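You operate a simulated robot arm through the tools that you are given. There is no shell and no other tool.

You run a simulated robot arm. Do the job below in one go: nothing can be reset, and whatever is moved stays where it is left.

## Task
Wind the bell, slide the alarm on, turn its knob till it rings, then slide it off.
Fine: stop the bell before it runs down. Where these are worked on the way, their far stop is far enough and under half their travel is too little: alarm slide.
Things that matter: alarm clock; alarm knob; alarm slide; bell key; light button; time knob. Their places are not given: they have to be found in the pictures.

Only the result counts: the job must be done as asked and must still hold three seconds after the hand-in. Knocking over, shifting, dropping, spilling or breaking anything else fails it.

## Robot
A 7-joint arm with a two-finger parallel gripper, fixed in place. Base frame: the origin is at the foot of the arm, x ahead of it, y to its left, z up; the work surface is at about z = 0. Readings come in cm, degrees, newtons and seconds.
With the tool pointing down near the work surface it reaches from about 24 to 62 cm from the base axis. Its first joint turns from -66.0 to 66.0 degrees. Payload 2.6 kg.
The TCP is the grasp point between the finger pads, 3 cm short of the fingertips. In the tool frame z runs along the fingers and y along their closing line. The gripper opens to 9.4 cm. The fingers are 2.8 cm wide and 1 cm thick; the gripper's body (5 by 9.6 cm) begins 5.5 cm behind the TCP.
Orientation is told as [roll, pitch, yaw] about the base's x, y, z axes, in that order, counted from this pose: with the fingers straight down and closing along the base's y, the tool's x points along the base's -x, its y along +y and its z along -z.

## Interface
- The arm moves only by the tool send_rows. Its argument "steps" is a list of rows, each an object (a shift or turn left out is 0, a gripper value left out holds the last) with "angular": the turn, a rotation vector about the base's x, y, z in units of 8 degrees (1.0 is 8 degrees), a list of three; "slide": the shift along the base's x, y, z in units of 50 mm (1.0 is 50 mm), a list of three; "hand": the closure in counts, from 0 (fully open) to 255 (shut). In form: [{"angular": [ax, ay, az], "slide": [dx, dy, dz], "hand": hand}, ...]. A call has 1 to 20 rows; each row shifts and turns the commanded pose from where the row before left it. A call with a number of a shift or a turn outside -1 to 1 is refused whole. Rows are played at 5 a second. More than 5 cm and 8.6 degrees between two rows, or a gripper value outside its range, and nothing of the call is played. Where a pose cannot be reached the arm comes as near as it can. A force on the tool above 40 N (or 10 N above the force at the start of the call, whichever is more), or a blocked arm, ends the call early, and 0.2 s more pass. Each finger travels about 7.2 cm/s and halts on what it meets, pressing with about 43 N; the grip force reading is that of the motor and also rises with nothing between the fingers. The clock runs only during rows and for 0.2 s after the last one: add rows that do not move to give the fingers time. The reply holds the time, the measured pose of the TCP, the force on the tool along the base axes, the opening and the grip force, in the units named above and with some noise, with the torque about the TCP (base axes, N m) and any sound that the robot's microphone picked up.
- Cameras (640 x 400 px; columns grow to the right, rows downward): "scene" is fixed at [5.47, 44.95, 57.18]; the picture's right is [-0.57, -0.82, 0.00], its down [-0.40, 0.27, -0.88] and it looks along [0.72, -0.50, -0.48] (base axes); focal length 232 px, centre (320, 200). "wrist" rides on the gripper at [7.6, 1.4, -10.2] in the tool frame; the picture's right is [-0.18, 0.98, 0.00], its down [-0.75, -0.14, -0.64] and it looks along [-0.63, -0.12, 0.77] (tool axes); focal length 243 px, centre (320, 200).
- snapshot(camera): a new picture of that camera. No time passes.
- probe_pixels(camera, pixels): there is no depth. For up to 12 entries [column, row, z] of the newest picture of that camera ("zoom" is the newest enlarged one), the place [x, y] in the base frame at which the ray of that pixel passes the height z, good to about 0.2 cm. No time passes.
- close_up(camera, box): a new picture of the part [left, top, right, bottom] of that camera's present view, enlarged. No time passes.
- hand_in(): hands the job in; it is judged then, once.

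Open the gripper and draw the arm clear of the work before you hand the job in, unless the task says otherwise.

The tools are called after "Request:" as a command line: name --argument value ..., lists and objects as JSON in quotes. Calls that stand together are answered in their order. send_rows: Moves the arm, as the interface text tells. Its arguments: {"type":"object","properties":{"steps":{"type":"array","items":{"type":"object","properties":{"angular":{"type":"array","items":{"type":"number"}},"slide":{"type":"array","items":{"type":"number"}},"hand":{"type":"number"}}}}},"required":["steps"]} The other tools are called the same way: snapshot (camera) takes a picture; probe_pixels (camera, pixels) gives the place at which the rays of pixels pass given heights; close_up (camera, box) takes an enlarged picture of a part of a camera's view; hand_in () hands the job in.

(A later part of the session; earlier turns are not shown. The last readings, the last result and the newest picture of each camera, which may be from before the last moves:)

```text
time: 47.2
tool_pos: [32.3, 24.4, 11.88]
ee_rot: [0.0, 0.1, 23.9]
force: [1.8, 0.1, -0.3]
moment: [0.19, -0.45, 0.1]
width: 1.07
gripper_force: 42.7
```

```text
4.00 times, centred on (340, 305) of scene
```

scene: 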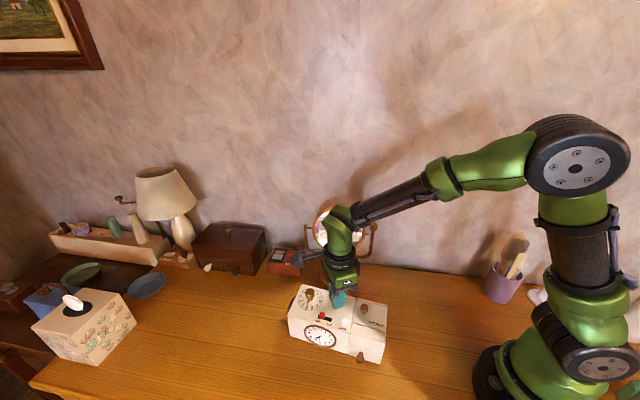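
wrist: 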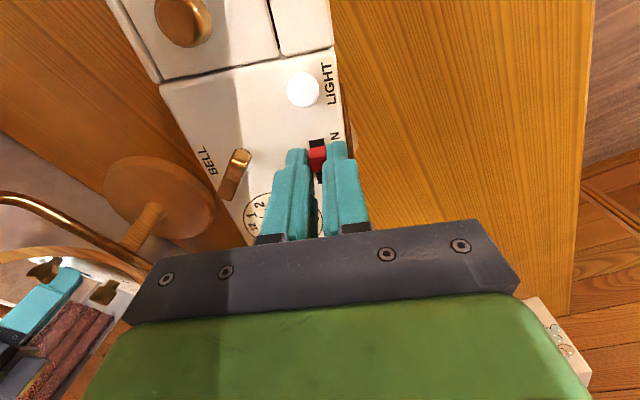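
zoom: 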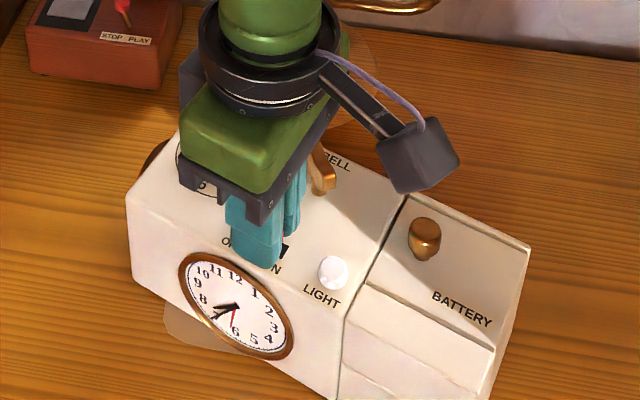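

In the last step the case moved along with the block (the button stays the same distance ahead), so the slide is at its ON stop. I release, lift, and look.

Request:
send_rows --steps '[{"hand": 174}, {}, {}, {"slide": [0, 0, 0.5]}, {"slide": [0, 0, 0.5]}, {"slide": [-0.4, -0.3, 0.3]}, {"slide": [-0.4, -0.3, 0.3]}, {}]'

Request:
close_up --camera "scene" --box '[280, 255, 400, 355]'

Request:
snapshot --camera "wrist"

Request:
close_up --camera "wrist" --box '[240, 50, 400, 220]'

```text
time: 49.0
tool_pos: [28.21, 21.66, 19.92]
ee_rot: [0.0, 0.0, 23.9]
force: [0.0, 0.5, -0.8]
moment: [0.0, 0.03, 0.0]
width: 3.0
gripper_force: 0.1
```

```text
4.00 times, centred on (340, 305) of scene
```

zoom: 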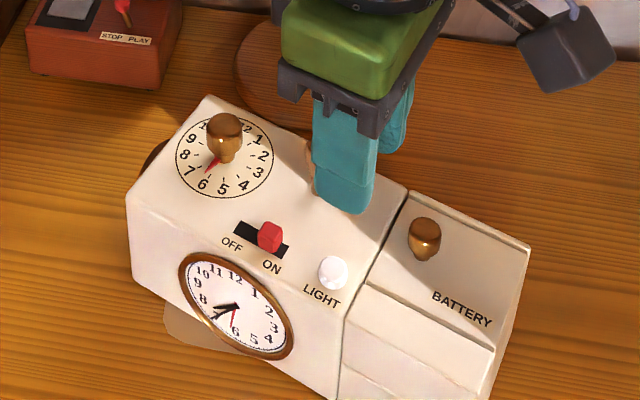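

```text
taken
```

wrist: 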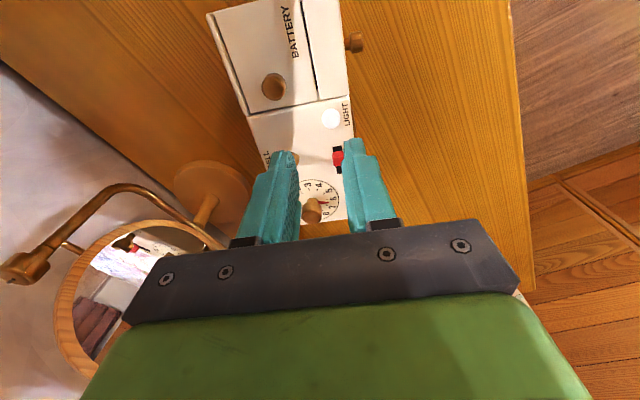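

```text
2.35 times, centred on (320, 135) of wrist
```

zoom: 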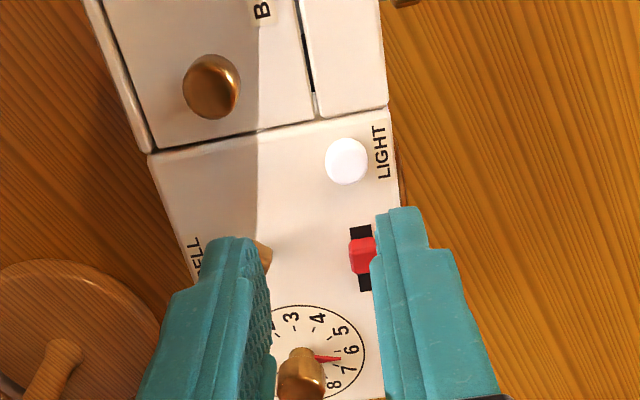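

The block now sits at the ON end (the same margin from the slot's right end as it had from the left before). Next I find the alarm knob's new axis from the dial (224,157 in the scene zoom) and knob top.

Request:
probe_pixels --camera "scene" --pixels '[[316.1, 294.25, 8.2], [316.25, 285, 11], [327.5, 314, 9.2], [312.2, 278.8, 8.2], [361.5, 302, 8.2], [292, 304, 8.2], [303.75, 293.75, 8.2], [328.5, 293, 8.2]]'

Request:
close_up --camera "scene" --box '[290, 270, 350, 320]'

```text
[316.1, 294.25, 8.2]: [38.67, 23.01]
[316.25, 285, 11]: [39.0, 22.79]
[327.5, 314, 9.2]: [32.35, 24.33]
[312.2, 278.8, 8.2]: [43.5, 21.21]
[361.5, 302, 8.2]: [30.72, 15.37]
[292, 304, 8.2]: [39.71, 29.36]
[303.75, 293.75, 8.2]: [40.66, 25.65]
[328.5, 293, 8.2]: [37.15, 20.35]
```

```text
8.00 times, centred on (320, 295) of scene
```

zoom: 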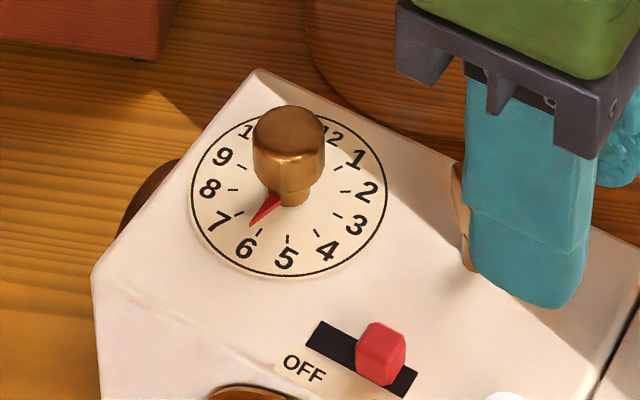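

The pointer stands at about 6.3, and the clock shows about 7:37, so roughly 40° clockwise is expected. I go above the knob at (38.8, 23.0) with yaw 64°, so the turn ends near the slide's grasp yaw.

Request:
send_rows --steps '[{"angular": [0, 0, 0.84], "slide": [0.353, 0.045, 0], "hand": 136}, {"angular": [0, 0, 0.84], "slide": [0.353, 0.045, -0.1]}, {"angular": [0, 0, 0.84], "slide": [0.353, 0.045, -0.1]}, {"angular": [0, 0, 0.84], "slide": [0.353, 0.045, -0.2]}, {"angular": [0, 0, 0.84], "slide": [0.353, 0.045, -0.2]}, {"angular": [0, 0, 0.84], "slide": [0.353, 0.045, -0.2]}, {}, {}]'

Request:
snapshot --camera "wrist"

Request:
close_up --camera "wrist" --box '[240, 60, 420, 230]'

Request:
close_up --camera "scene" --box '[280, 255, 400, 355]'

```text
time: 50.8
tool_pos: [38.83, 22.78, 15.93]
ee_rot: [0.0, 0.0, 64.3]
force: [0.2, 0.4, 0.0]
moment: [-0.02, 0.02, 0.02]
width: 4.43
gripper_force: 0.1
```

```text
taken
```

wrist: 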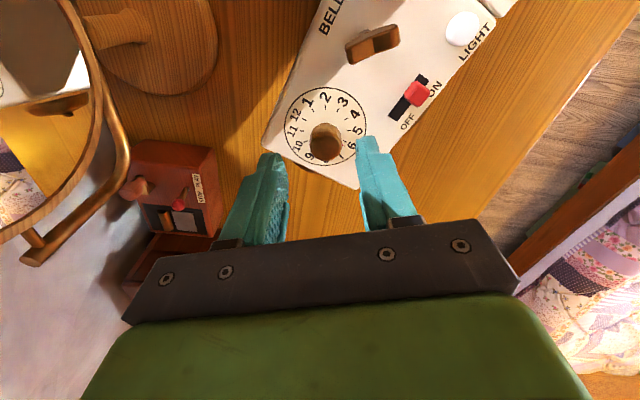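

```text
2.35 times, centred on (330, 145) of wrist
```

zoom: 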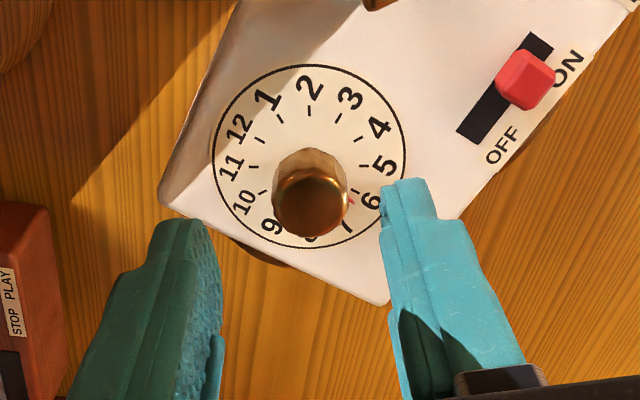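

```text
4.00 times, centred on (340, 305) of scene
```

zoom: 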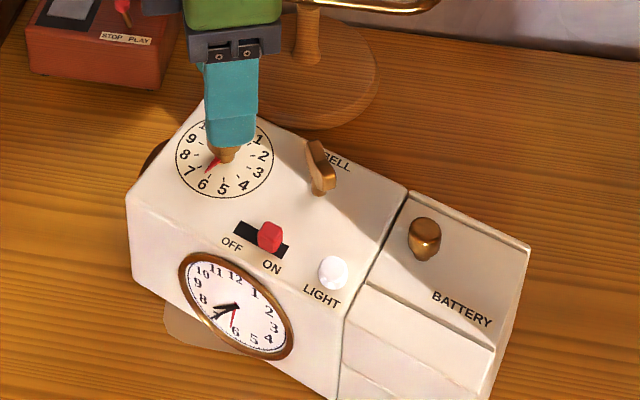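

Request:
probe_pixels --camera "wrist" --pixels '[[326, 145, 11], [326, 145, 11.5]]'

Request:
close_up --camera "wrist" --box '[270, 70, 390, 200]'

Request:
probe_pixels --camera "wrist" --pixels '[[280.2, 123.8, 8.2], [361.9, 126.8, 8.2], [319.4, 87.6, 8.2], [323.6, 165, 8.2], [419.6, 91, 9.2], [326, 152, 10.5], [435, 83, 8.2], [390, 112, 8.2]]'

```text
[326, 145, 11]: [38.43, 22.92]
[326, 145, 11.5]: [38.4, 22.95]
```

```text
3.08 times, centred on (330, 135) of wrist
```

zoom: 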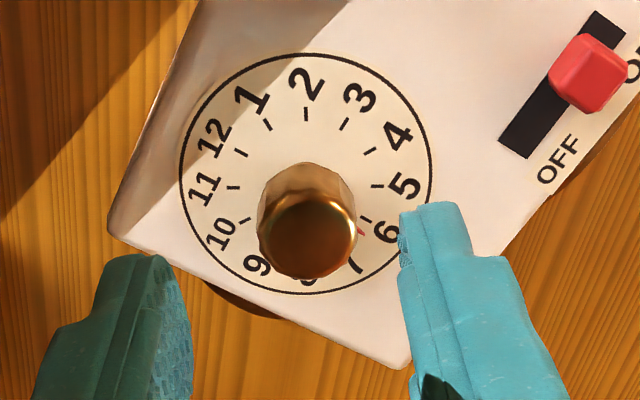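

```text
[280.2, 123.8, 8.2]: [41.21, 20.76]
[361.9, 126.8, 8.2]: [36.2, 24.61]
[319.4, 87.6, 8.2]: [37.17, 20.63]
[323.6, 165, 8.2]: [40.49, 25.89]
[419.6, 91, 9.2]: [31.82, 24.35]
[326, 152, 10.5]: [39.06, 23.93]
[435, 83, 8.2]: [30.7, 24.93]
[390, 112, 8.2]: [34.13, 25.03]
```

The knob axis is about (38.75, 23.0). I correct by 2 mm, descend with the tips 5 mm above the case and close on the knob.

Request:
send_rows --steps '[{"slide": [-0.01, 0.04, -0.3]}, {"slide": [0, 0, -0.3]}, {"slide": [0, 0, -0.23]}, {}, {"hand": 175}, {"hand": 200}, {"hand": 255}, {}, {}]'

Request:
close_up --camera "scene" --box '[280, 255, 400, 355]'

Request:
snapshot --camera "wrist"

```text
time: 52.8
tool_pos: [38.84, 22.94, 11.83]
ee_rot: [0.0, -0.2, 64.2]
force: [-8.6, 5.6, 11.7]
moment: [0.05, 0.37, -0.12]
width: 2.12
gripper_force: 43.0
```

```text
4.00 times, centred on (340, 305) of scene
```

zoom: 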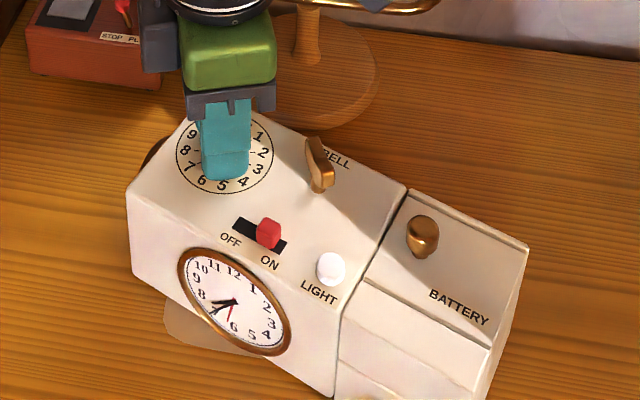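

```text
taken
```

wrist: 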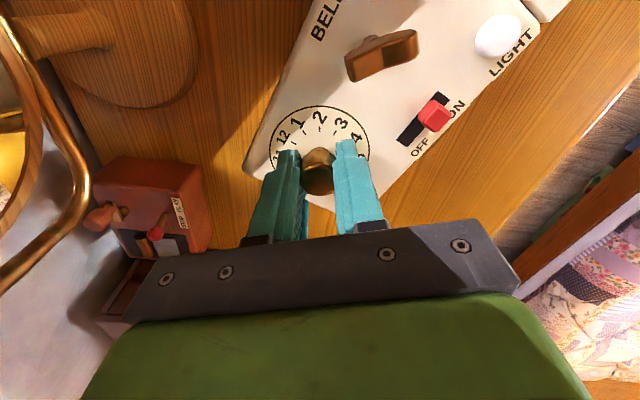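

The knob is held (2.12 cm) with a side load of about 10 N; I relax it, then begin turning clockwise in small steps, listening.

Request:
send_rows --steps '[{"slide": [-0.03, 0.02, 0.01]}, {}]'

Request:
send_rows --steps '[{"angular": [0, 0, -0.5]}, {"angular": [0, 0, -0.5]}, {"angular": [0, 0, -0.5]}]'

```text
time: 53.4
tool_pos: [38.72, 22.99, 11.77]
ee_rot: [-0.2, 0.0, 64.2]
force: [6.5, -2.0, 1.0]
moment: [0.26, -0.46, 0.01]
width: 2.14
gripper_force: 43.0
```

```text
time: 54.2
tool_pos: [38.64, 23.02, 11.82]
ee_rot: [0.1, 0.0, 51.9]
force: [4.6, -3.2, 0.4]
moment: [0.06, -0.39, 0.06]
width: 2.12
gripper_force: 43.0
```

The knob has turned 12° with little torque and no sound. I keep turning in small steps.

Request:
send_rows --steps '[{"angular": [0, 0, -0.5], "slide": [0.01, -0.008, 0]}, {"angular": [0, 0, -0.5]}]'

Request:
close_up --camera "scene" --box '[280, 255, 400, 355]'

Request:
close_up --camera "wrist" --box '[240, 60, 420, 230]'

```text
time: 54.8
tool_pos: [38.53, 23.27, 11.88]
ee_rot: [0.0, 0.0, 44.2]
force: [3.2, -0.7, -1.3]
moment: [0.17, -0.09, -0.01]
width: 2.12
gripper_force: 42.5
```

```text
4.00 times, centred on (340, 305) of scene
```

zoom: 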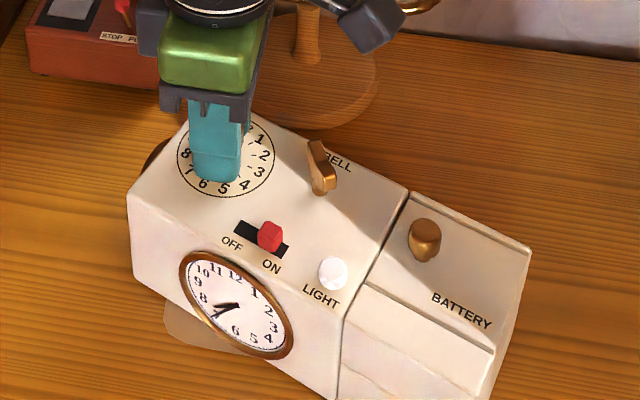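

```text
2.35 times, centred on (330, 145) of wrist
```

zoom: 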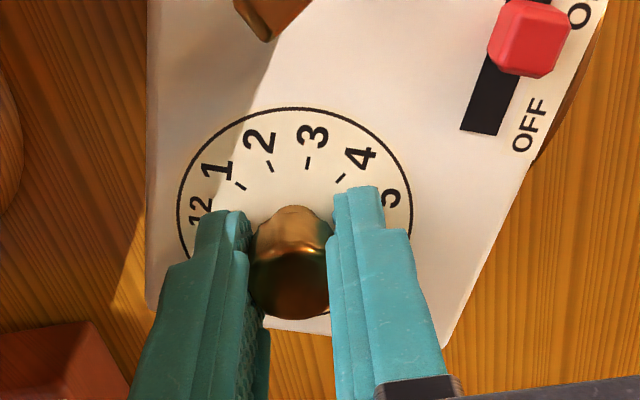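

About 20° turned; the case is unmoved. I go on in small steps.

Request:
send_rows --steps '[{"angular": [0, 0, -0.5]}, {"angular": [0, 0, -0.4]}]'

```text
time: 55.4
tool_pos: [38.6, 23.07, 11.76]
ee_rot: [0.0, 0.0, 36.9]
force: [-0.2, -1.0, 0.4]
moment: [0.44, -0.74, 0.0]
width: 2.09
gripper_force: 43.4
```

Request:
send_rows --steps '[{"angular": [0, 0, -0.5]}]'

Request:
send_rows --steps '[{"angular": [0, 0, -0.4]}]'

```text
time: 55.8
tool_pos: [38.74, 23.2, 11.7]
ee_rot: [0.1, 0.1, 33.0]
force: [-0.8, -0.7, -0.6]
moment: [0.37, -0.5, 0.02]
width: 2.12
gripper_force: 43.2
```

```text
time: 56.2
tool_pos: [38.69, 23.17, 11.79]
ee_rot: [0.0, 0.0, 29.8]
force: [0.1, -0.7, 0.2]
moment: [0.08, -0.11, 0.01]
width: 2.14
gripper_force: 42.9
```

34° turned, still quiet. I go on.

Request:
send_rows --steps '[{"angular": [0, 0, -0.4]}]'

Request:
close_up --camera "scene" --box '[300, 300, 360, 350]'

```text
time: 56.6
tool_pos: [38.64, 23.01, 11.88]
ee_rot: [-0.1, -0.1, 26.5]
force: [1.6, 0.4, -0.1]
moment: [0.09, -0.04, 0.03]
width: 2.12
gripper_force: 43.0
```

```text
8.00 times, centred on (330, 325) of scene
```

zoom: 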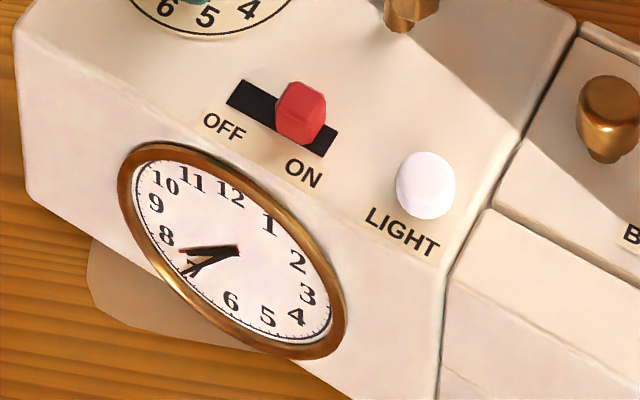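

The clock reads about 7:35, so the match should be close. I go on in 3° steps.

Request:
send_rows --steps '[{"angular": [0, 0, -0.4]}]'

```text
time: 57.0
tool_pos: [38.7, 23.11, 11.83]
ee_rot: [0.0, 0.0, 23.3]
force: [1.9, 0.6, 0.6]
moment: [0.0, 0.52, -0.04]
width: 2.12
gripper_force: 43.1
```

Request:
send_rows --steps '[{"angular": [0, 0, -0.4]}]'

```text
time: 57.4
tool_pos: [38.58, 23.2, 11.89]
ee_rot: [-0.1, 0.0, 20.2]
force: [2.5, 1.0, 0.1]
moment: [-0.22, 0.73, -0.04]
width: 2.13
gripper_force: 42.9
```

44° turned. I check the picture to see the pointer and that the case has not turned along.

Request:
close_up --camera "scene" --box '[290, 270, 350, 320]'

Request:
close_up --camera "wrist" --box '[240, 60, 420, 230]'

```text
8.00 times, centred on (320, 295) of scene
```

zoom: 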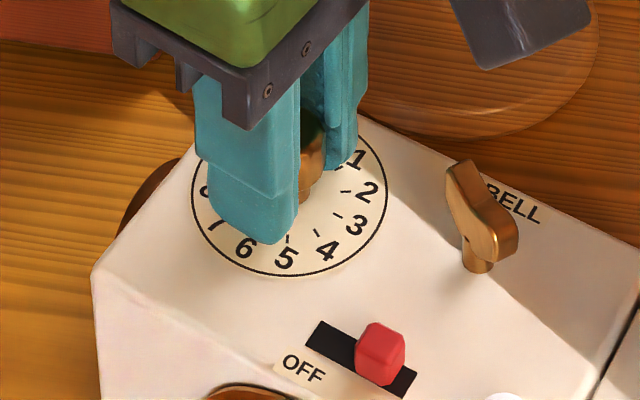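

```text
2.35 times, centred on (330, 145) of wrist
```

zoom: 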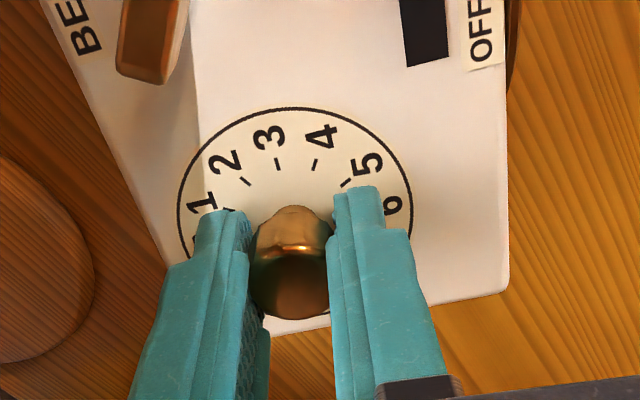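

The case is unmoved. I keep turning in small steps.

Request:
send_rows --steps '[{"angular": [0, 0, -0.4]}]'

```text
time: 57.8
tool_pos: [38.74, 23.05, 11.82]
ee_rot: [0.0, 0.1, 17.0]
force: [1.7, 1.6, -0.1]
moment: [-0.24, 0.69, -0.02]
width: 2.13
gripper_force: 43.1
```

Request:
send_rows --steps '[{"angular": [0, 0, -0.4]}]'

```text
time: 58.2
tool_pos: [38.81, 23.2, 11.82]
ee_rot: [0.0, 0.0, 13.7]
force: [2.7, 0.0, -0.8]
moment: [-0.1, 0.59, 0.0]
width: 2.16
gripper_force: 42.5
```

50° turned without ringing. I turn a bit more, then open to read the pointer.

Request:
send_rows --steps '[{"angular": [0, 0, -0.4]}]'

Request:
send_rows --steps '[{"hand": 175}, {}, {}]'

Request:
close_up --camera "scene" --box '[290, 270, 350, 320]'

Request:
close_up --camera "wrist" --box '[240, 60, 420, 230]'

```text
time: 58.6
tool_pos: [38.8, 23.12, 11.86]
ee_rot: [0.0, 0.0, 10.6]
force: [3.0, -0.3, -0.8]
moment: [-0.11, 0.31, -0.01]
width: 2.12
gripper_force: 43.3
```

```text
time: 59.4
tool_pos: [38.7, 23.09, 11.79]
ee_rot: [0.0, 0.0, 10.5]
force: [0.2, -0.1, -0.5]
moment: [0.0, 0.02, -0.02]
width: 2.94
gripper_force: 0.0
```

```text
8.00 times, centred on (320, 295) of scene
```

zoom: 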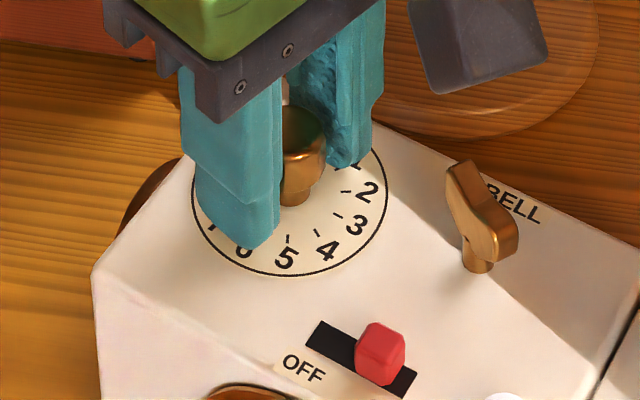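

```text
2.35 times, centred on (330, 145) of wrist
```

zoom: 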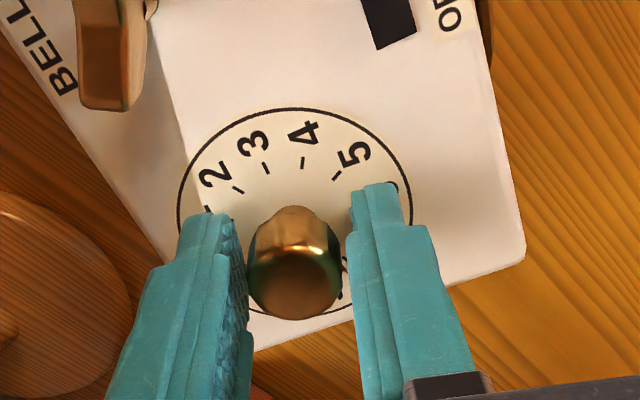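

The pointer is hidden by the fingers. I widen them, turn back to yaw about 64° and look.

Request:
send_rows --steps '[{"hand": 140}, {"angular": [0, 0, 0.98]}, {"angular": [0, 0, 0.98]}, {"angular": [0, 0, 0.98]}, {"angular": [0, 0, 0.98]}, {"angular": [0, 0, 0.98]}, {"angular": [0, 0, 0.98]}, {"angular": [0, 0, 0.98]}, {}]'

Request:
close_up --camera "scene" --box '[290, 270, 350, 320]'

Request:
close_up --camera "wrist" --box '[240, 60, 420, 230]'

```text
time: 61.4
tool_pos: [38.7, 22.98, 11.78]
ee_rot: [0.1, 0.0, 65.6]
force: [-0.3, -0.1, -0.3]
moment: [-0.01, -0.01, -0.01]
width: 4.23
gripper_force: 0.0
```

```text
8.00 times, centred on (320, 295) of scene
```

zoom: 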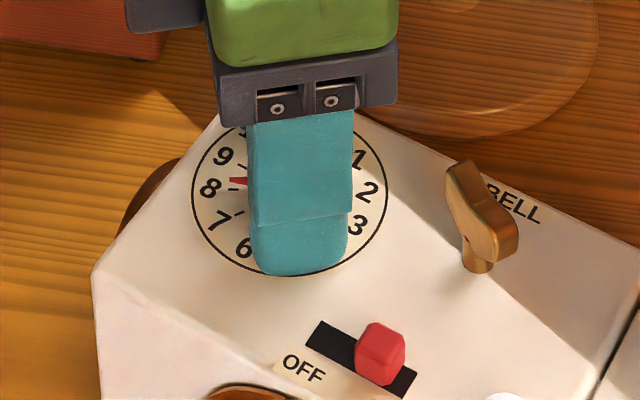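

```text
2.35 times, centred on (330, 145) of wrist
```

zoom: 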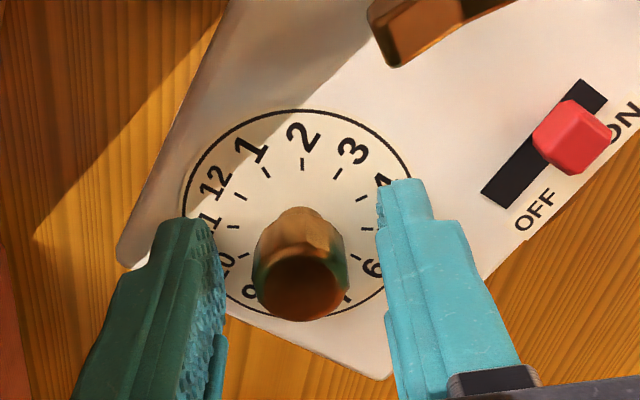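

The pointer now stands at about 8.2, past the clock's 7:35, and nothing rang; my 3° steps may have skipped a narrow window. I grip again here, where the pointer is visible in the scene view, and go back counter-clockwise in fine steps.

Request:
send_rows --steps '[{"hand": 190}, {"hand": 255}, {}, {}]'

Request:
send_rows --steps '[{"angular": [0, 0, 0.25]}, {"angular": [0, 0, 0.25]}, {"angular": [0, 0, 0.25]}]'

Request:
close_up --camera "scene" --box '[290, 270, 350, 320]'

```text
time: 62.4
tool_pos: [38.62, 23.12, 11.89]
ee_rot: [0.1, 0.0, 65.5]
force: [-7.8, 1.2, 3.8]
moment: [-0.14, 0.17, -0.02]
width: 2.11
gripper_force: 42.8
```

```text
time: 63.2
tool_pos: [38.8, 23.06, 11.75]
ee_rot: [0.0, 0.0, 71.4]
force: [-0.1, 0.4, 0.6]
moment: [0.4, -0.2, -0.02]
width: 2.13
gripper_force: 42.8
```

```text
8.00 times, centred on (320, 295) of scene
```

zoom: 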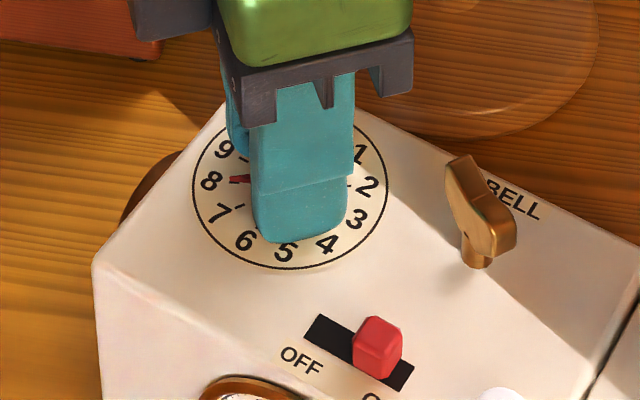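

The pointer now stands near 8. I continue counter-clockwise in 1.2° steps toward 7:35.

Request:
send_rows --steps '[{"angular": [0, 0, 0.15]}, {"angular": [0, 0, 0.15]}, {"angular": [0, 0, 0.15]}]'

Request:
send_rows --steps '[{"angular": [0, 0, 0.15]}, {"angular": [0, 0, 0.15]}]'

Request:
send_rows --steps '[{"angular": [0, 0, 0.15]}, {"angular": [0, 0, 0.15]}]'

Request:
close_up --camera "scene" --box '[290, 270, 350, 320]'

```text
time: 64.0
tool_pos: [38.55, 23.13, 11.91]
ee_rot: [-0.1, 0.0, 75.2]
force: [1.4, 0.2, -0.4]
moment: [0.14, -0.25, 0.03]
width: 2.12
gripper_force: 43.1
```

```text
time: 64.6
tool_pos: [38.63, 23.09, 11.71]
ee_rot: [0.1, 0.1, 77.5]
force: [3.0, -0.1, -0.4]
moment: [0.1, -0.01, 0.0]
width: 2.13
gripper_force: 43.2
```

```text
time: 65.2
tool_pos: [38.73, 23.06, 11.79]
ee_rot: [-0.1, 0.0, 79.9]
force: [2.6, -0.3, 0.0]
moment: [0.1, 0.04, 0.01]
width: 2.12
gripper_force: 43.4
```

```text
8.00 times, centred on (320, 295) of scene
```

zoom: 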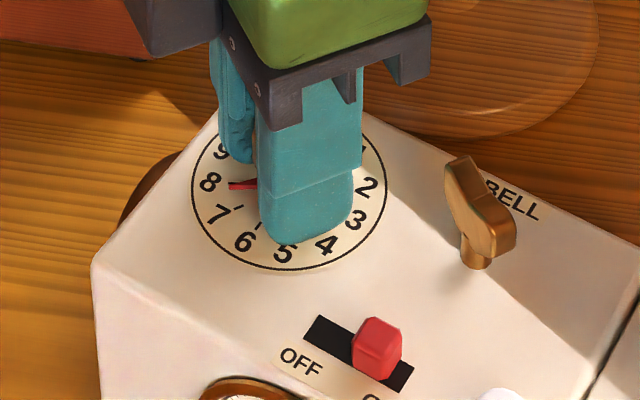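

The pointer is at about 7.8. I continue in the same fine steps.

Request:
send_rows --steps '[{"angular": [0, 0, 0.15]}, {"angular": [0, 0, 0.15]}]'

Request:
send_rows --steps '[{"angular": [0, 0, 0.15]}, {"angular": [0, 0, 0.15]}]'

Request:
send_rows --steps '[{"angular": [0, 0, 0.15]}, {"angular": [0, 0, 0.15]}]'

Request:
close_up --camera "scene" --box '[290, 270, 350, 320]'

```text
time: 65.8
tool_pos: [38.59, 23.2, 11.86]
ee_rot: [0.0, 0.0, 82.4]
force: [1.9, 0.0, 0.7]
moment: [-0.3, 0.13, 0.01]
width: 2.1
gripper_force: 43.3
```

```text
time: 66.4
tool_pos: [38.61, 23.07, 11.81]
ee_rot: [0.0, -0.1, 84.7]
force: [-1.7, 0.2, -0.4]
moment: [-0.05, -0.08, 0.0]
width: 2.11
gripper_force: 43.7
```

```text
time: 67.0
tool_pos: [38.56, 23.18, 11.85]
ee_rot: [0.1, 0.0, 87.1]
force: [-2.0, 0.0, 0.9]
moment: [0.26, 0.01, -0.01]
width: 2.15
gripper_force: 42.7
```

```text
8.00 times, centred on (320, 295) of scene
```

zoom: 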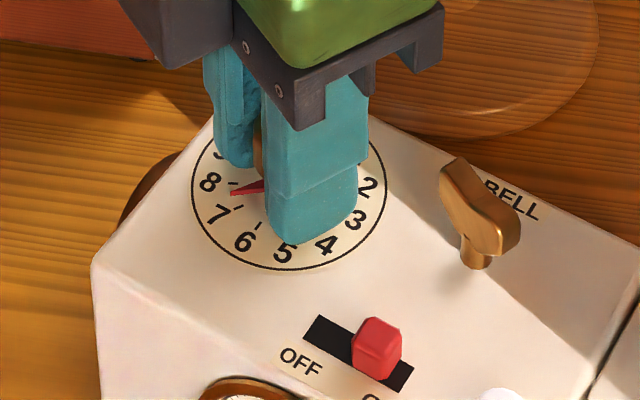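

The pointer stands between the 7 and 8 ticks, near 7.6, still quiet. I go on a bit further back.

Request:
send_rows --steps '[{"angular": [0, 0, 0.15]}, {"angular": [0, 0, 0.15]}]'

Request:
send_rows --steps '[{"angular": [0, 0, 0.15]}, {"angular": [0, 0, 0.15]}]'

Request:
send_rows --steps '[{"angular": [0, 0, 0.15]}, {"angular": [0, 0, 0.15]}]'

Request:
close_up --camera "scene" --box '[290, 290, 370, 350]'

```text
time: 67.6
tool_pos: [38.54, 23.02, 11.81]
ee_rot: [-0.1, 0.0, 89.5]
force: [-2.6, -1.8, -0.2]
moment: [0.0, 0.02, -0.02]
width: 2.13
gripper_force: 43.3
```

```text
time: 68.2
tool_pos: [38.57, 23.05, 11.76]
ee_rot: [0.0, -0.1, 91.9]
force: [-2.0, -1.9, 0.0]
moment: [-0.21, -0.07, -0.03]
width: 2.1
gripper_force: 43.0
```

```text
time: 68.8
tool_pos: [38.6, 23.19, 11.8]
ee_rot: [0.0, 0.0, 94.3]
force: [-4.6, -2.1, -0.8]
moment: [-0.4, 0.0, -0.04]
width: 2.1
gripper_force: 43.2
```

```text
6.67 times, centred on (330, 320) of scene
```

zoom: 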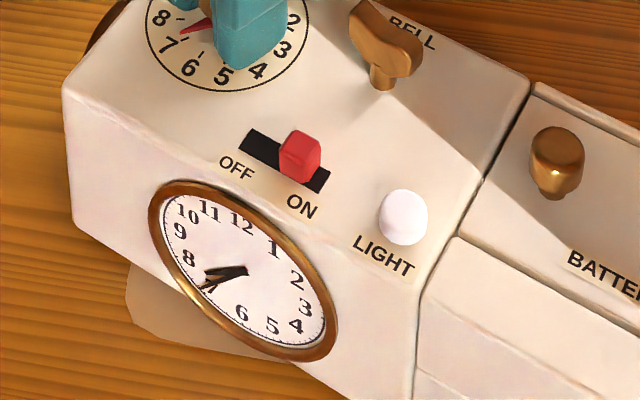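

The bell key seems to have begun turning back (its wings lie differently at (385,40) than before), which hints that the bell may be running. I take a reference picture, wait a moment, and compare.

Request:
close_up --camera "scene" --box '[325, 275, 365, 310]'

Request:
send_rows --steps '[{}, {}]'

Request:
close_up --camera "scene" --box '[325, 275, 365, 310]'

```text
11.43 times, centred on (345, 292) of scene
```

zoom: 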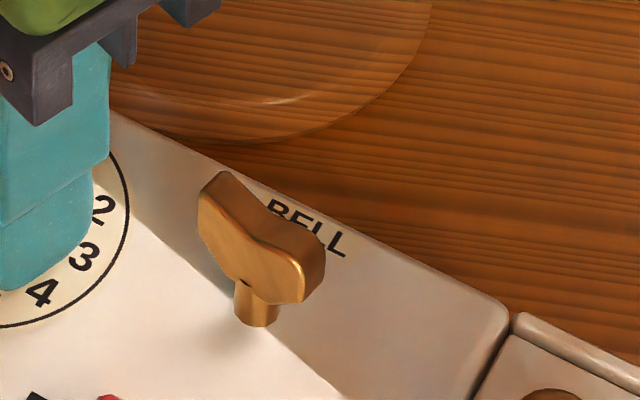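

```text
time: 69.4
tool_pos: [38.67, 23.17, 11.82]
ee_rot: [0.0, 0.2, 94.3]
force: [-6.0, -1.2, 1.1]
moment: [-0.41, 0.06, -0.03]
width: 2.12
gripper_force: 42.9
```

```text
11.43 times, centred on (345, 292) of scene
```

zoom: 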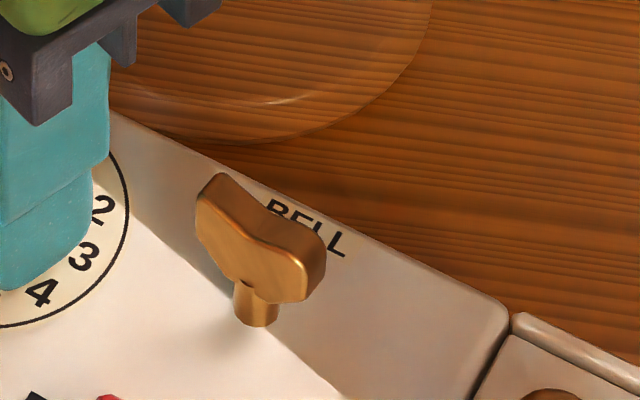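

The key does creep back (its width in the picture grows steadily), though no sound is reported yet. I wait a moment more to confirm.

Request:
send_rows --steps '[{}, {}, {}]'

Request:
close_up --camera "scene" --box '[325, 275, 365, 310]'

Request:
close_up --camera "scene" --box '[290, 270, 350, 320]'

```text
time: 70.2
tool_pos: [38.68, 23.07, 11.67]
ee_rot: [0.0, -0.1, 94.3]
force: [-6.5, -1.0, -0.1]
moment: [-0.21, 0.04, -0.02]
width: 2.14
gripper_force: 43.1
```

```text
11.43 times, centred on (345, 292) of scene
```

zoom: 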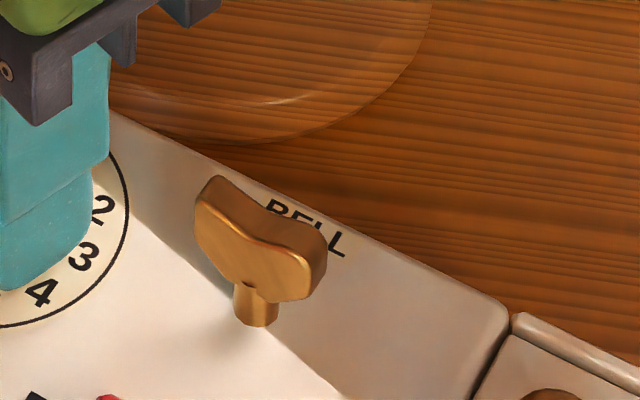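

```text
8.00 times, centred on (320, 295) of scene
```

zoom: 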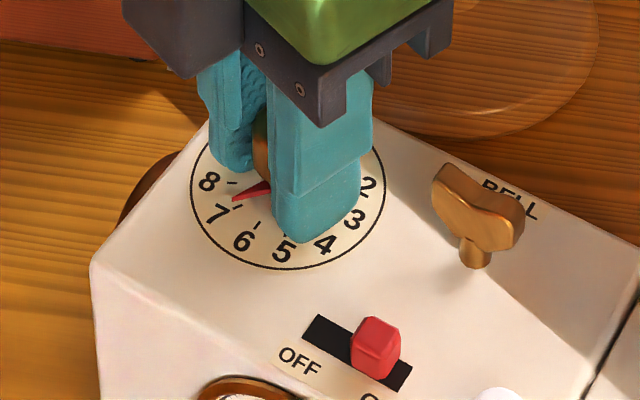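

The key is still creeping back, as it did only while the pointer was near 7.3–7.7, so the bell's spring is running although no sound line appears. To be sure, I bring the pointer to the exact clock time (about 7.58) and listen.

Request:
send_rows --steps '[{"angular": [0, 0, -0.2]}, {"angular": [0, 0, -0.2]}, {"angular": [0, 0, -0.2]}, {}]'

Request:
close_up --camera "scene" --box '[325, 275, 365, 310]'

Request:
close_up --camera "scene" --box '[290, 270, 350, 320]'

```text
time: 71.2
tool_pos: [38.8, 23.07, 11.91]
ee_rot: [0.0, 0.0, 89.5]
force: [-0.5, 0.6, -0.3]
moment: [0.18, 0.0, -0.01]
width: 2.1
gripper_force: 42.8
```

```text
11.43 times, centred on (345, 292) of scene
```

zoom: 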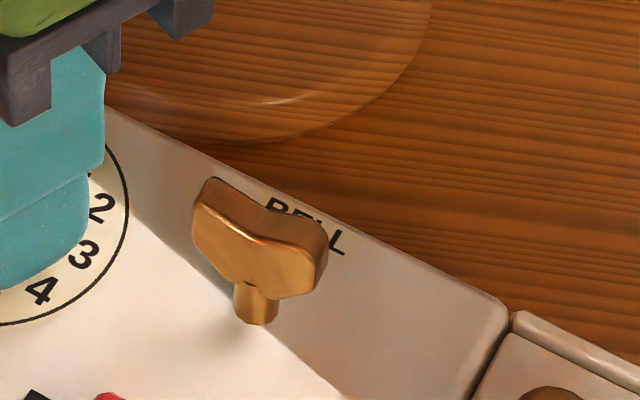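

```text
8.00 times, centred on (320, 295) of scene
```

zoom: 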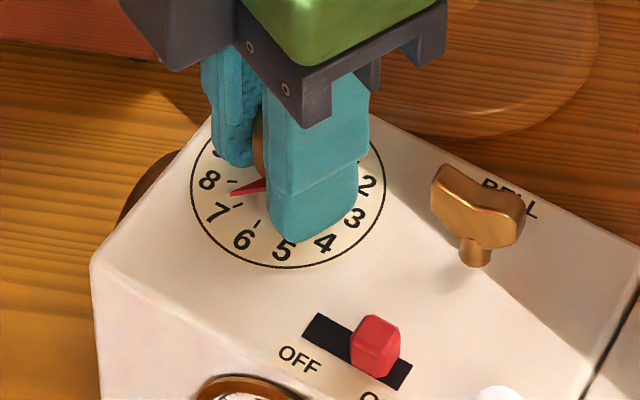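

The key keeps unwinding at a steady rate, so the bell is going. I now find the block's present place relative to where I left it, to slide it off.

Request:
probe_pixels --camera "scene" --pixels '[[327.6, 313.1, 9.2], [326.9, 311.9, 9.2], [311.5, 279.5, 8.2], [291.6, 303.5, 8.2]]'

Request:
close_up --camera "wrist" --box '[240, 20, 560, 220]'

```text
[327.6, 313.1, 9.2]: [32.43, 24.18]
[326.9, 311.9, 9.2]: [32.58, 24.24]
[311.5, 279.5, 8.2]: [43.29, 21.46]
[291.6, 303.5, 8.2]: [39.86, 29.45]
```

```text
2.00 times, centred on (400, 120) of wrist
```

zoom: 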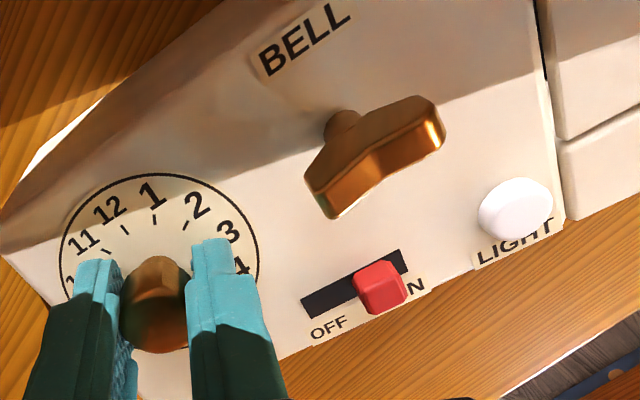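

The block is at about (32.45, 24.45). I release the knob, lift clear, turn to yaw 24° and move above the block, then check before going down.

Request:
send_rows --steps '[{"hand": 136}, {}, {"slide": [0, 0, 0.4]}, {"slide": [0, 0, 0.35]}, {"angular": [0, 0, -0.91], "slide": [-0.139, 0.03, 0], "hand": 180}, {"angular": [0, 0, -0.91], "slide": [-0.139, 0.03, 0]}, {"angular": [0, 0, -0.91], "slide": [-0.139, 0.03, 0]}, {"angular": [0, 0, -0.91], "slide": [-0.139, 0.03, 0]}, {"angular": [0, 0, -0.91], "slide": [-0.139, 0.03, 0]}, {"angular": [0, 0, -0.91], "slide": [-0.139, 0.03, 0]}, {"angular": [0, 0, -0.91], "slide": [-0.139, 0.03, 0]}, {"angular": [0, 0, -0.91], "slide": [-0.139, 0.03, 0]}, {"angular": [0, 0, -0.91], "slide": [-0.139, 0.03, 0]}, {}]'

Request:
snapshot --camera "wrist"

Request:
close_up --camera "scene" --box '[290, 270, 370, 330]'

Request:
close_up --camera "wrist" --box '[240, 50, 420, 230]'

```text
time: 74.2
tool_pos: [32.47, 24.51, 15.62]
ee_rot: [0.0, 0.0, 23.8]
force: [1.1, 0.0, -1.0]
moment: [0.02, 0.0, -0.02]
width: 2.78
gripper_force: 0.1
```

```text
taken
```

wrist: 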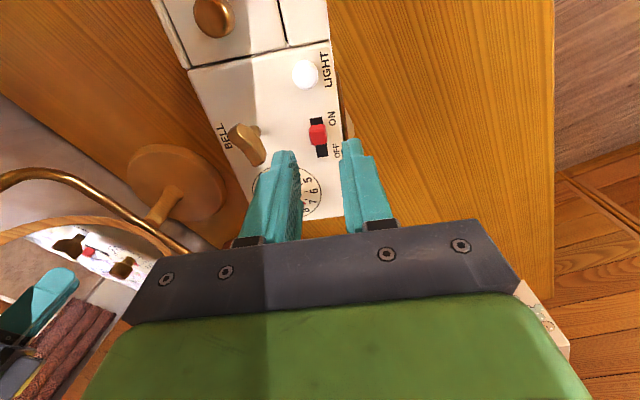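

```text
6.67 times, centred on (330, 300) of scene
```

zoom: 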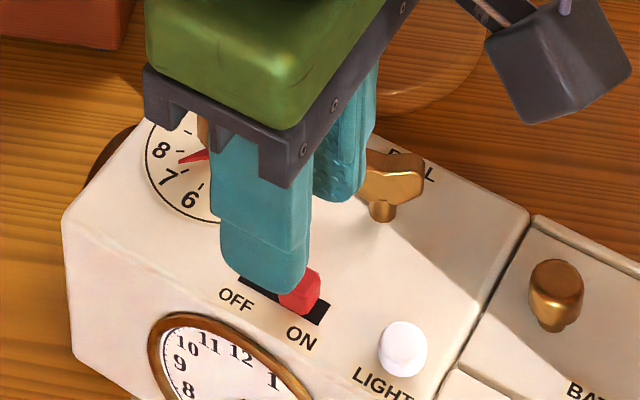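

```text
2.22 times, centred on (330, 140) of wrist
```

zoom: 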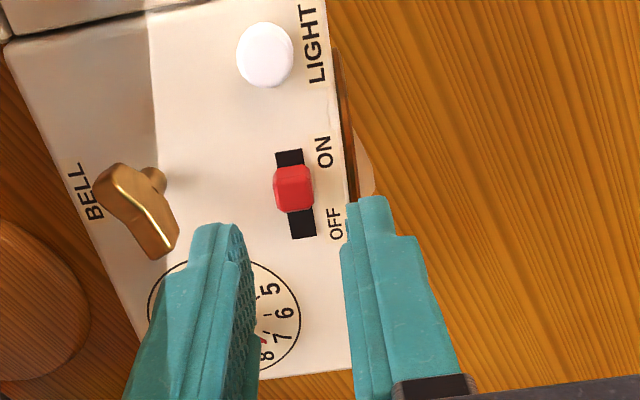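

The fingers are lined up over the block (294,188). I probe its edges for a last correction.

Request:
probe_pixels --camera "zoom" --pixels '[[275, 195, 9], [313, 192, 9], [289, 148, 8.2], [303, 238, 8.2], [294, 182, 9.3]]'

```text
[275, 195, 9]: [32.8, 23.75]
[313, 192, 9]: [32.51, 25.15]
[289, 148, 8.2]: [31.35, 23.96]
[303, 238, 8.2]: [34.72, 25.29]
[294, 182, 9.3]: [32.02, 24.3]
```

The TCP is on the slot's centre line over the block. I descend, close, and hold.

Request:
send_rows --steps '[{"slide": [0, 0, -0.38]}, {"slide": [0, 0, -0.37]}, {}, {"hand": 215}, {"hand": 235}, {}]'

Request:
close_up --camera "wrist" --box '[240, 50, 420, 230]'

```text
time: 75.6
tool_pos: [32.23, 24.37, 11.89]
ee_rot: [0.0, -0.1, 24.0]
force: [3.6, -4.3, 0.5]
moment: [-0.16, -0.27, -0.07]
width: 1.11
gripper_force: 43.5
```

```text
2.22 times, centred on (330, 140) of wrist
```

zoom: 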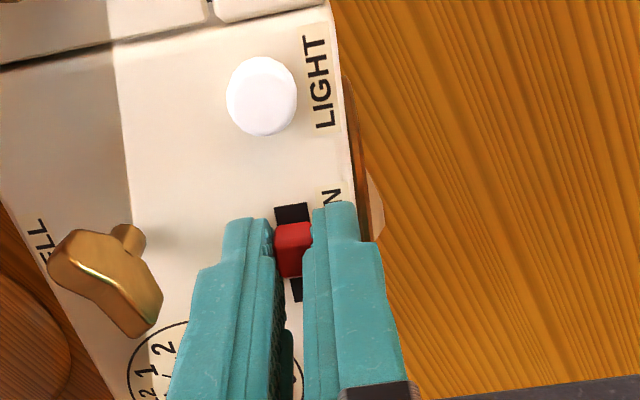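

The block is held with a mild load. I relax it and slide toward OFF along the slot in small steps.

Request:
send_rows --steps '[{"slide": [0.01, -0.012, 0]}, {"slide": [0.075, 0.031, 0]}, {"slide": [0.075, 0.031, 0]}, {"slide": [0.075, 0.031, 0]}, {"slide": [0.075, 0.031, 0]}, {}]'

Request:
close_up --camera "wrist" --box '[240, 50, 420, 230]'

Request:
close_up --camera "scene" --box '[280, 255, 400, 355]'

```text
time: 77.0
tool_pos: [33.9, 25.08, 11.8]
ee_rot: [0.0, 0.0, 24.0]
force: [-2.3, 0.9, 1.0]
moment: [0.08, 0.21, -0.1]
width: 1.03
gripper_force: 43.2
```

```text
2.22 times, centred on (330, 140) of wrist
```

zoom: 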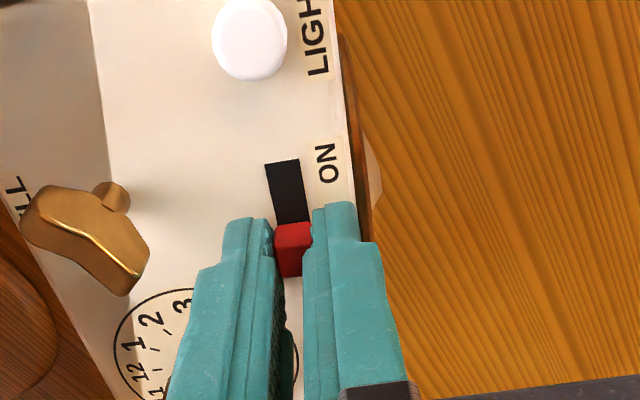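

```text
4.00 times, centred on (340, 305) of scene
```

zoom: 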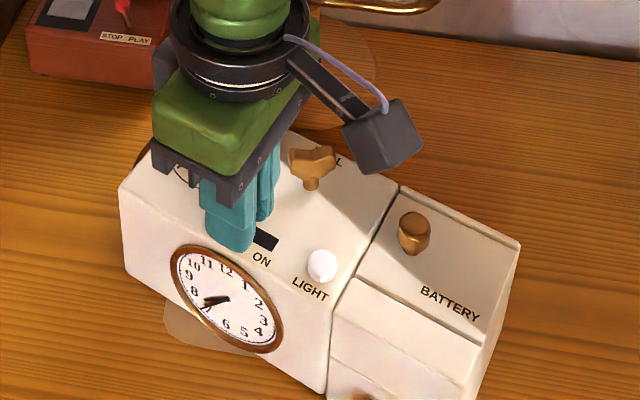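

The block is nearly back at OFF (90 of 94 px from the button as at the start). I push another 0.4 cm to reach the stop.

Request:
send_rows --steps '[{"slide": [0.04, 0.0165, 0]}, {"slide": [0.04, 0.0165, 0]}, {}]'

Request:
close_up --camera "wrist" --box '[240, 50, 420, 230]'

Request:
close_up --camera "scene" --box '[280, 255, 400, 355]'

```text
time: 77.8
tool_pos: [34.31, 25.14, 11.82]
ee_rot: [0.0, 0.0, 23.9]
force: [-3.4, -1.7, 0.3]
moment: [-0.1, 0.29, -0.17]
width: 1.09
gripper_force: 43.0
```

```text
2.22 times, centred on (330, 140) of wrist
```

zoom: 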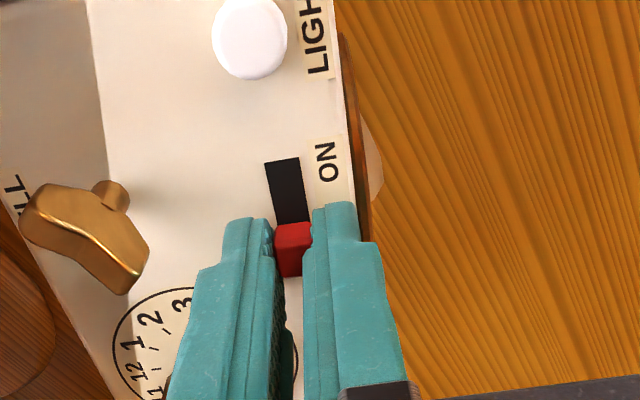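

```text
4.00 times, centred on (340, 305) of scene
```

zoom: 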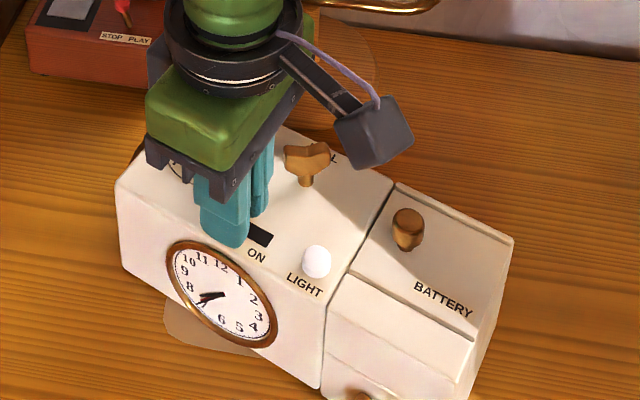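

Nothing changed relative to the case, so the slide is at its OFF stop, and the key has stopped turning. I release, lift and draw clear.

Request:
send_rows --steps '[{"hand": 180}, {}, {}, {"slide": [0, 0, 0.5]}, {"slide": [0, 0, 0.5]}, {"slide": [-0.4, -0.4, 0.7]}, {"slide": [-0.4, -0.4, 0.7]}, {"slide": [-0.4, -0.6, 0.7], "hand": 0}, {"slide": [0, -0.6, 0.5]}, {}, {}]'

Request:
close_up --camera "scene" --box '[280, 255, 400, 355]'

Request:
snapshot --camera "scene"

```text
refused: row 8 steps farther than a row can; nothing moved
```

```text
4.00 times, centred on (340, 305) of scene
```

zoom: 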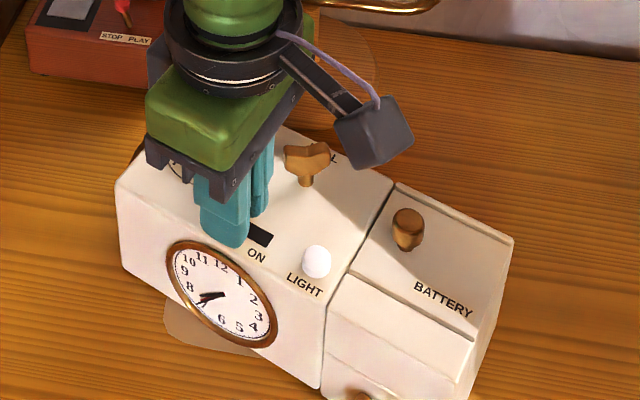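

```text
taken
```

scene: 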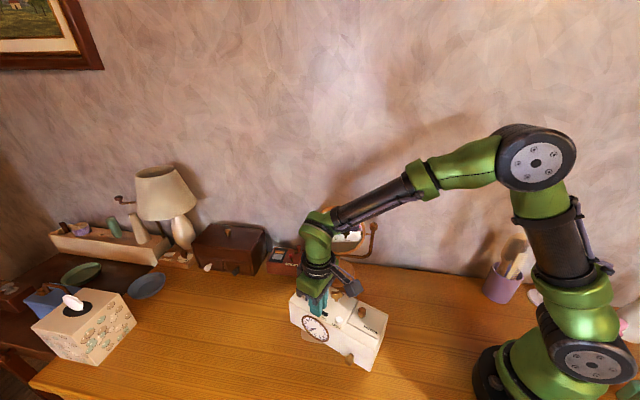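

One row was too long, so nothing moved. I resend with shorter rows.

Request:
send_rows --steps '[{"hand": 180}, {}, {}, {"slide": [0, 0, 0.5]}, {"slide": [0, 0, 0.5]}, {"slide": [-0.3, -0.3, 0.6]}, {"slide": [-0.3, -0.3, 0.6]}, {"slide": [-0.3, -0.4, 0.6], "hand": 0}, {"slide": [0, -0.5, 0.5]}, {}, {}]'

Request:
close_up --camera "scene" --box '[280, 255, 400, 355]'

Request:
snapshot --camera "scene"

Request:
snapshot --camera "wrist"

```text
time: 80.2
tool_pos: [29.89, 17.74, 28.27]
ee_rot: [0.1, 0.1, 24.0]
force: [-0.1, 0.5, 0.3]
moment: [0.01, 0.0, 0.01]
width: 9.43
gripper_force: 0.0
```

```text
4.00 times, centred on (340, 305) of scene
```

zoom: 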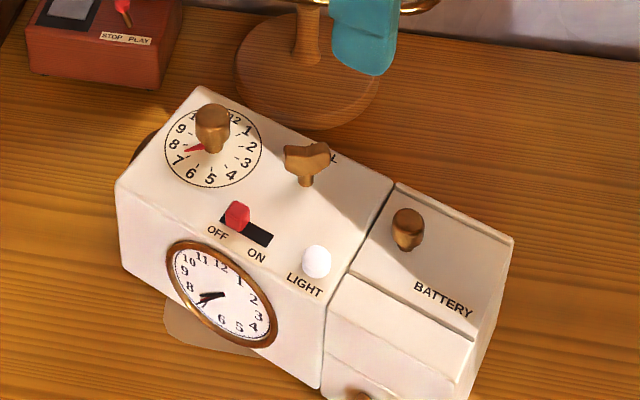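

```text
taken
```

scene: 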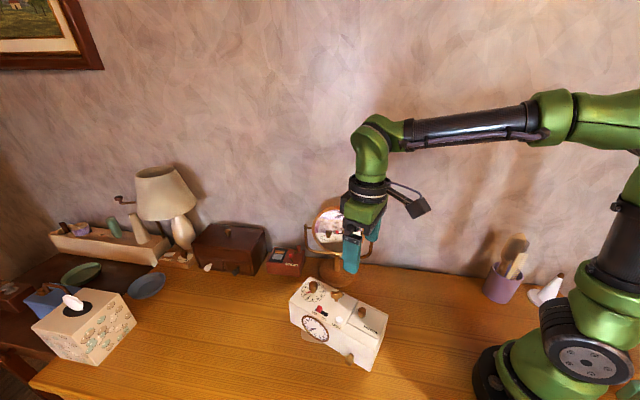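

```text
taken
```

wrist: 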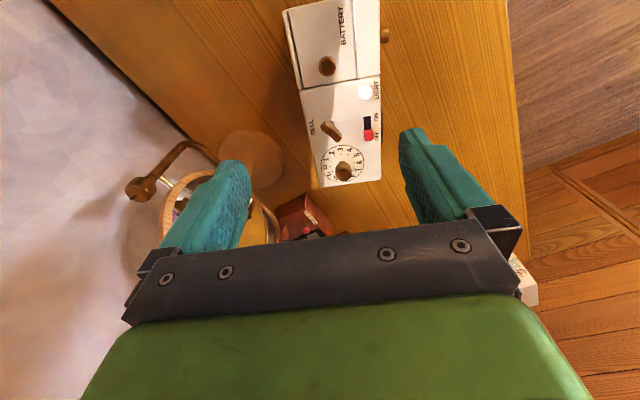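

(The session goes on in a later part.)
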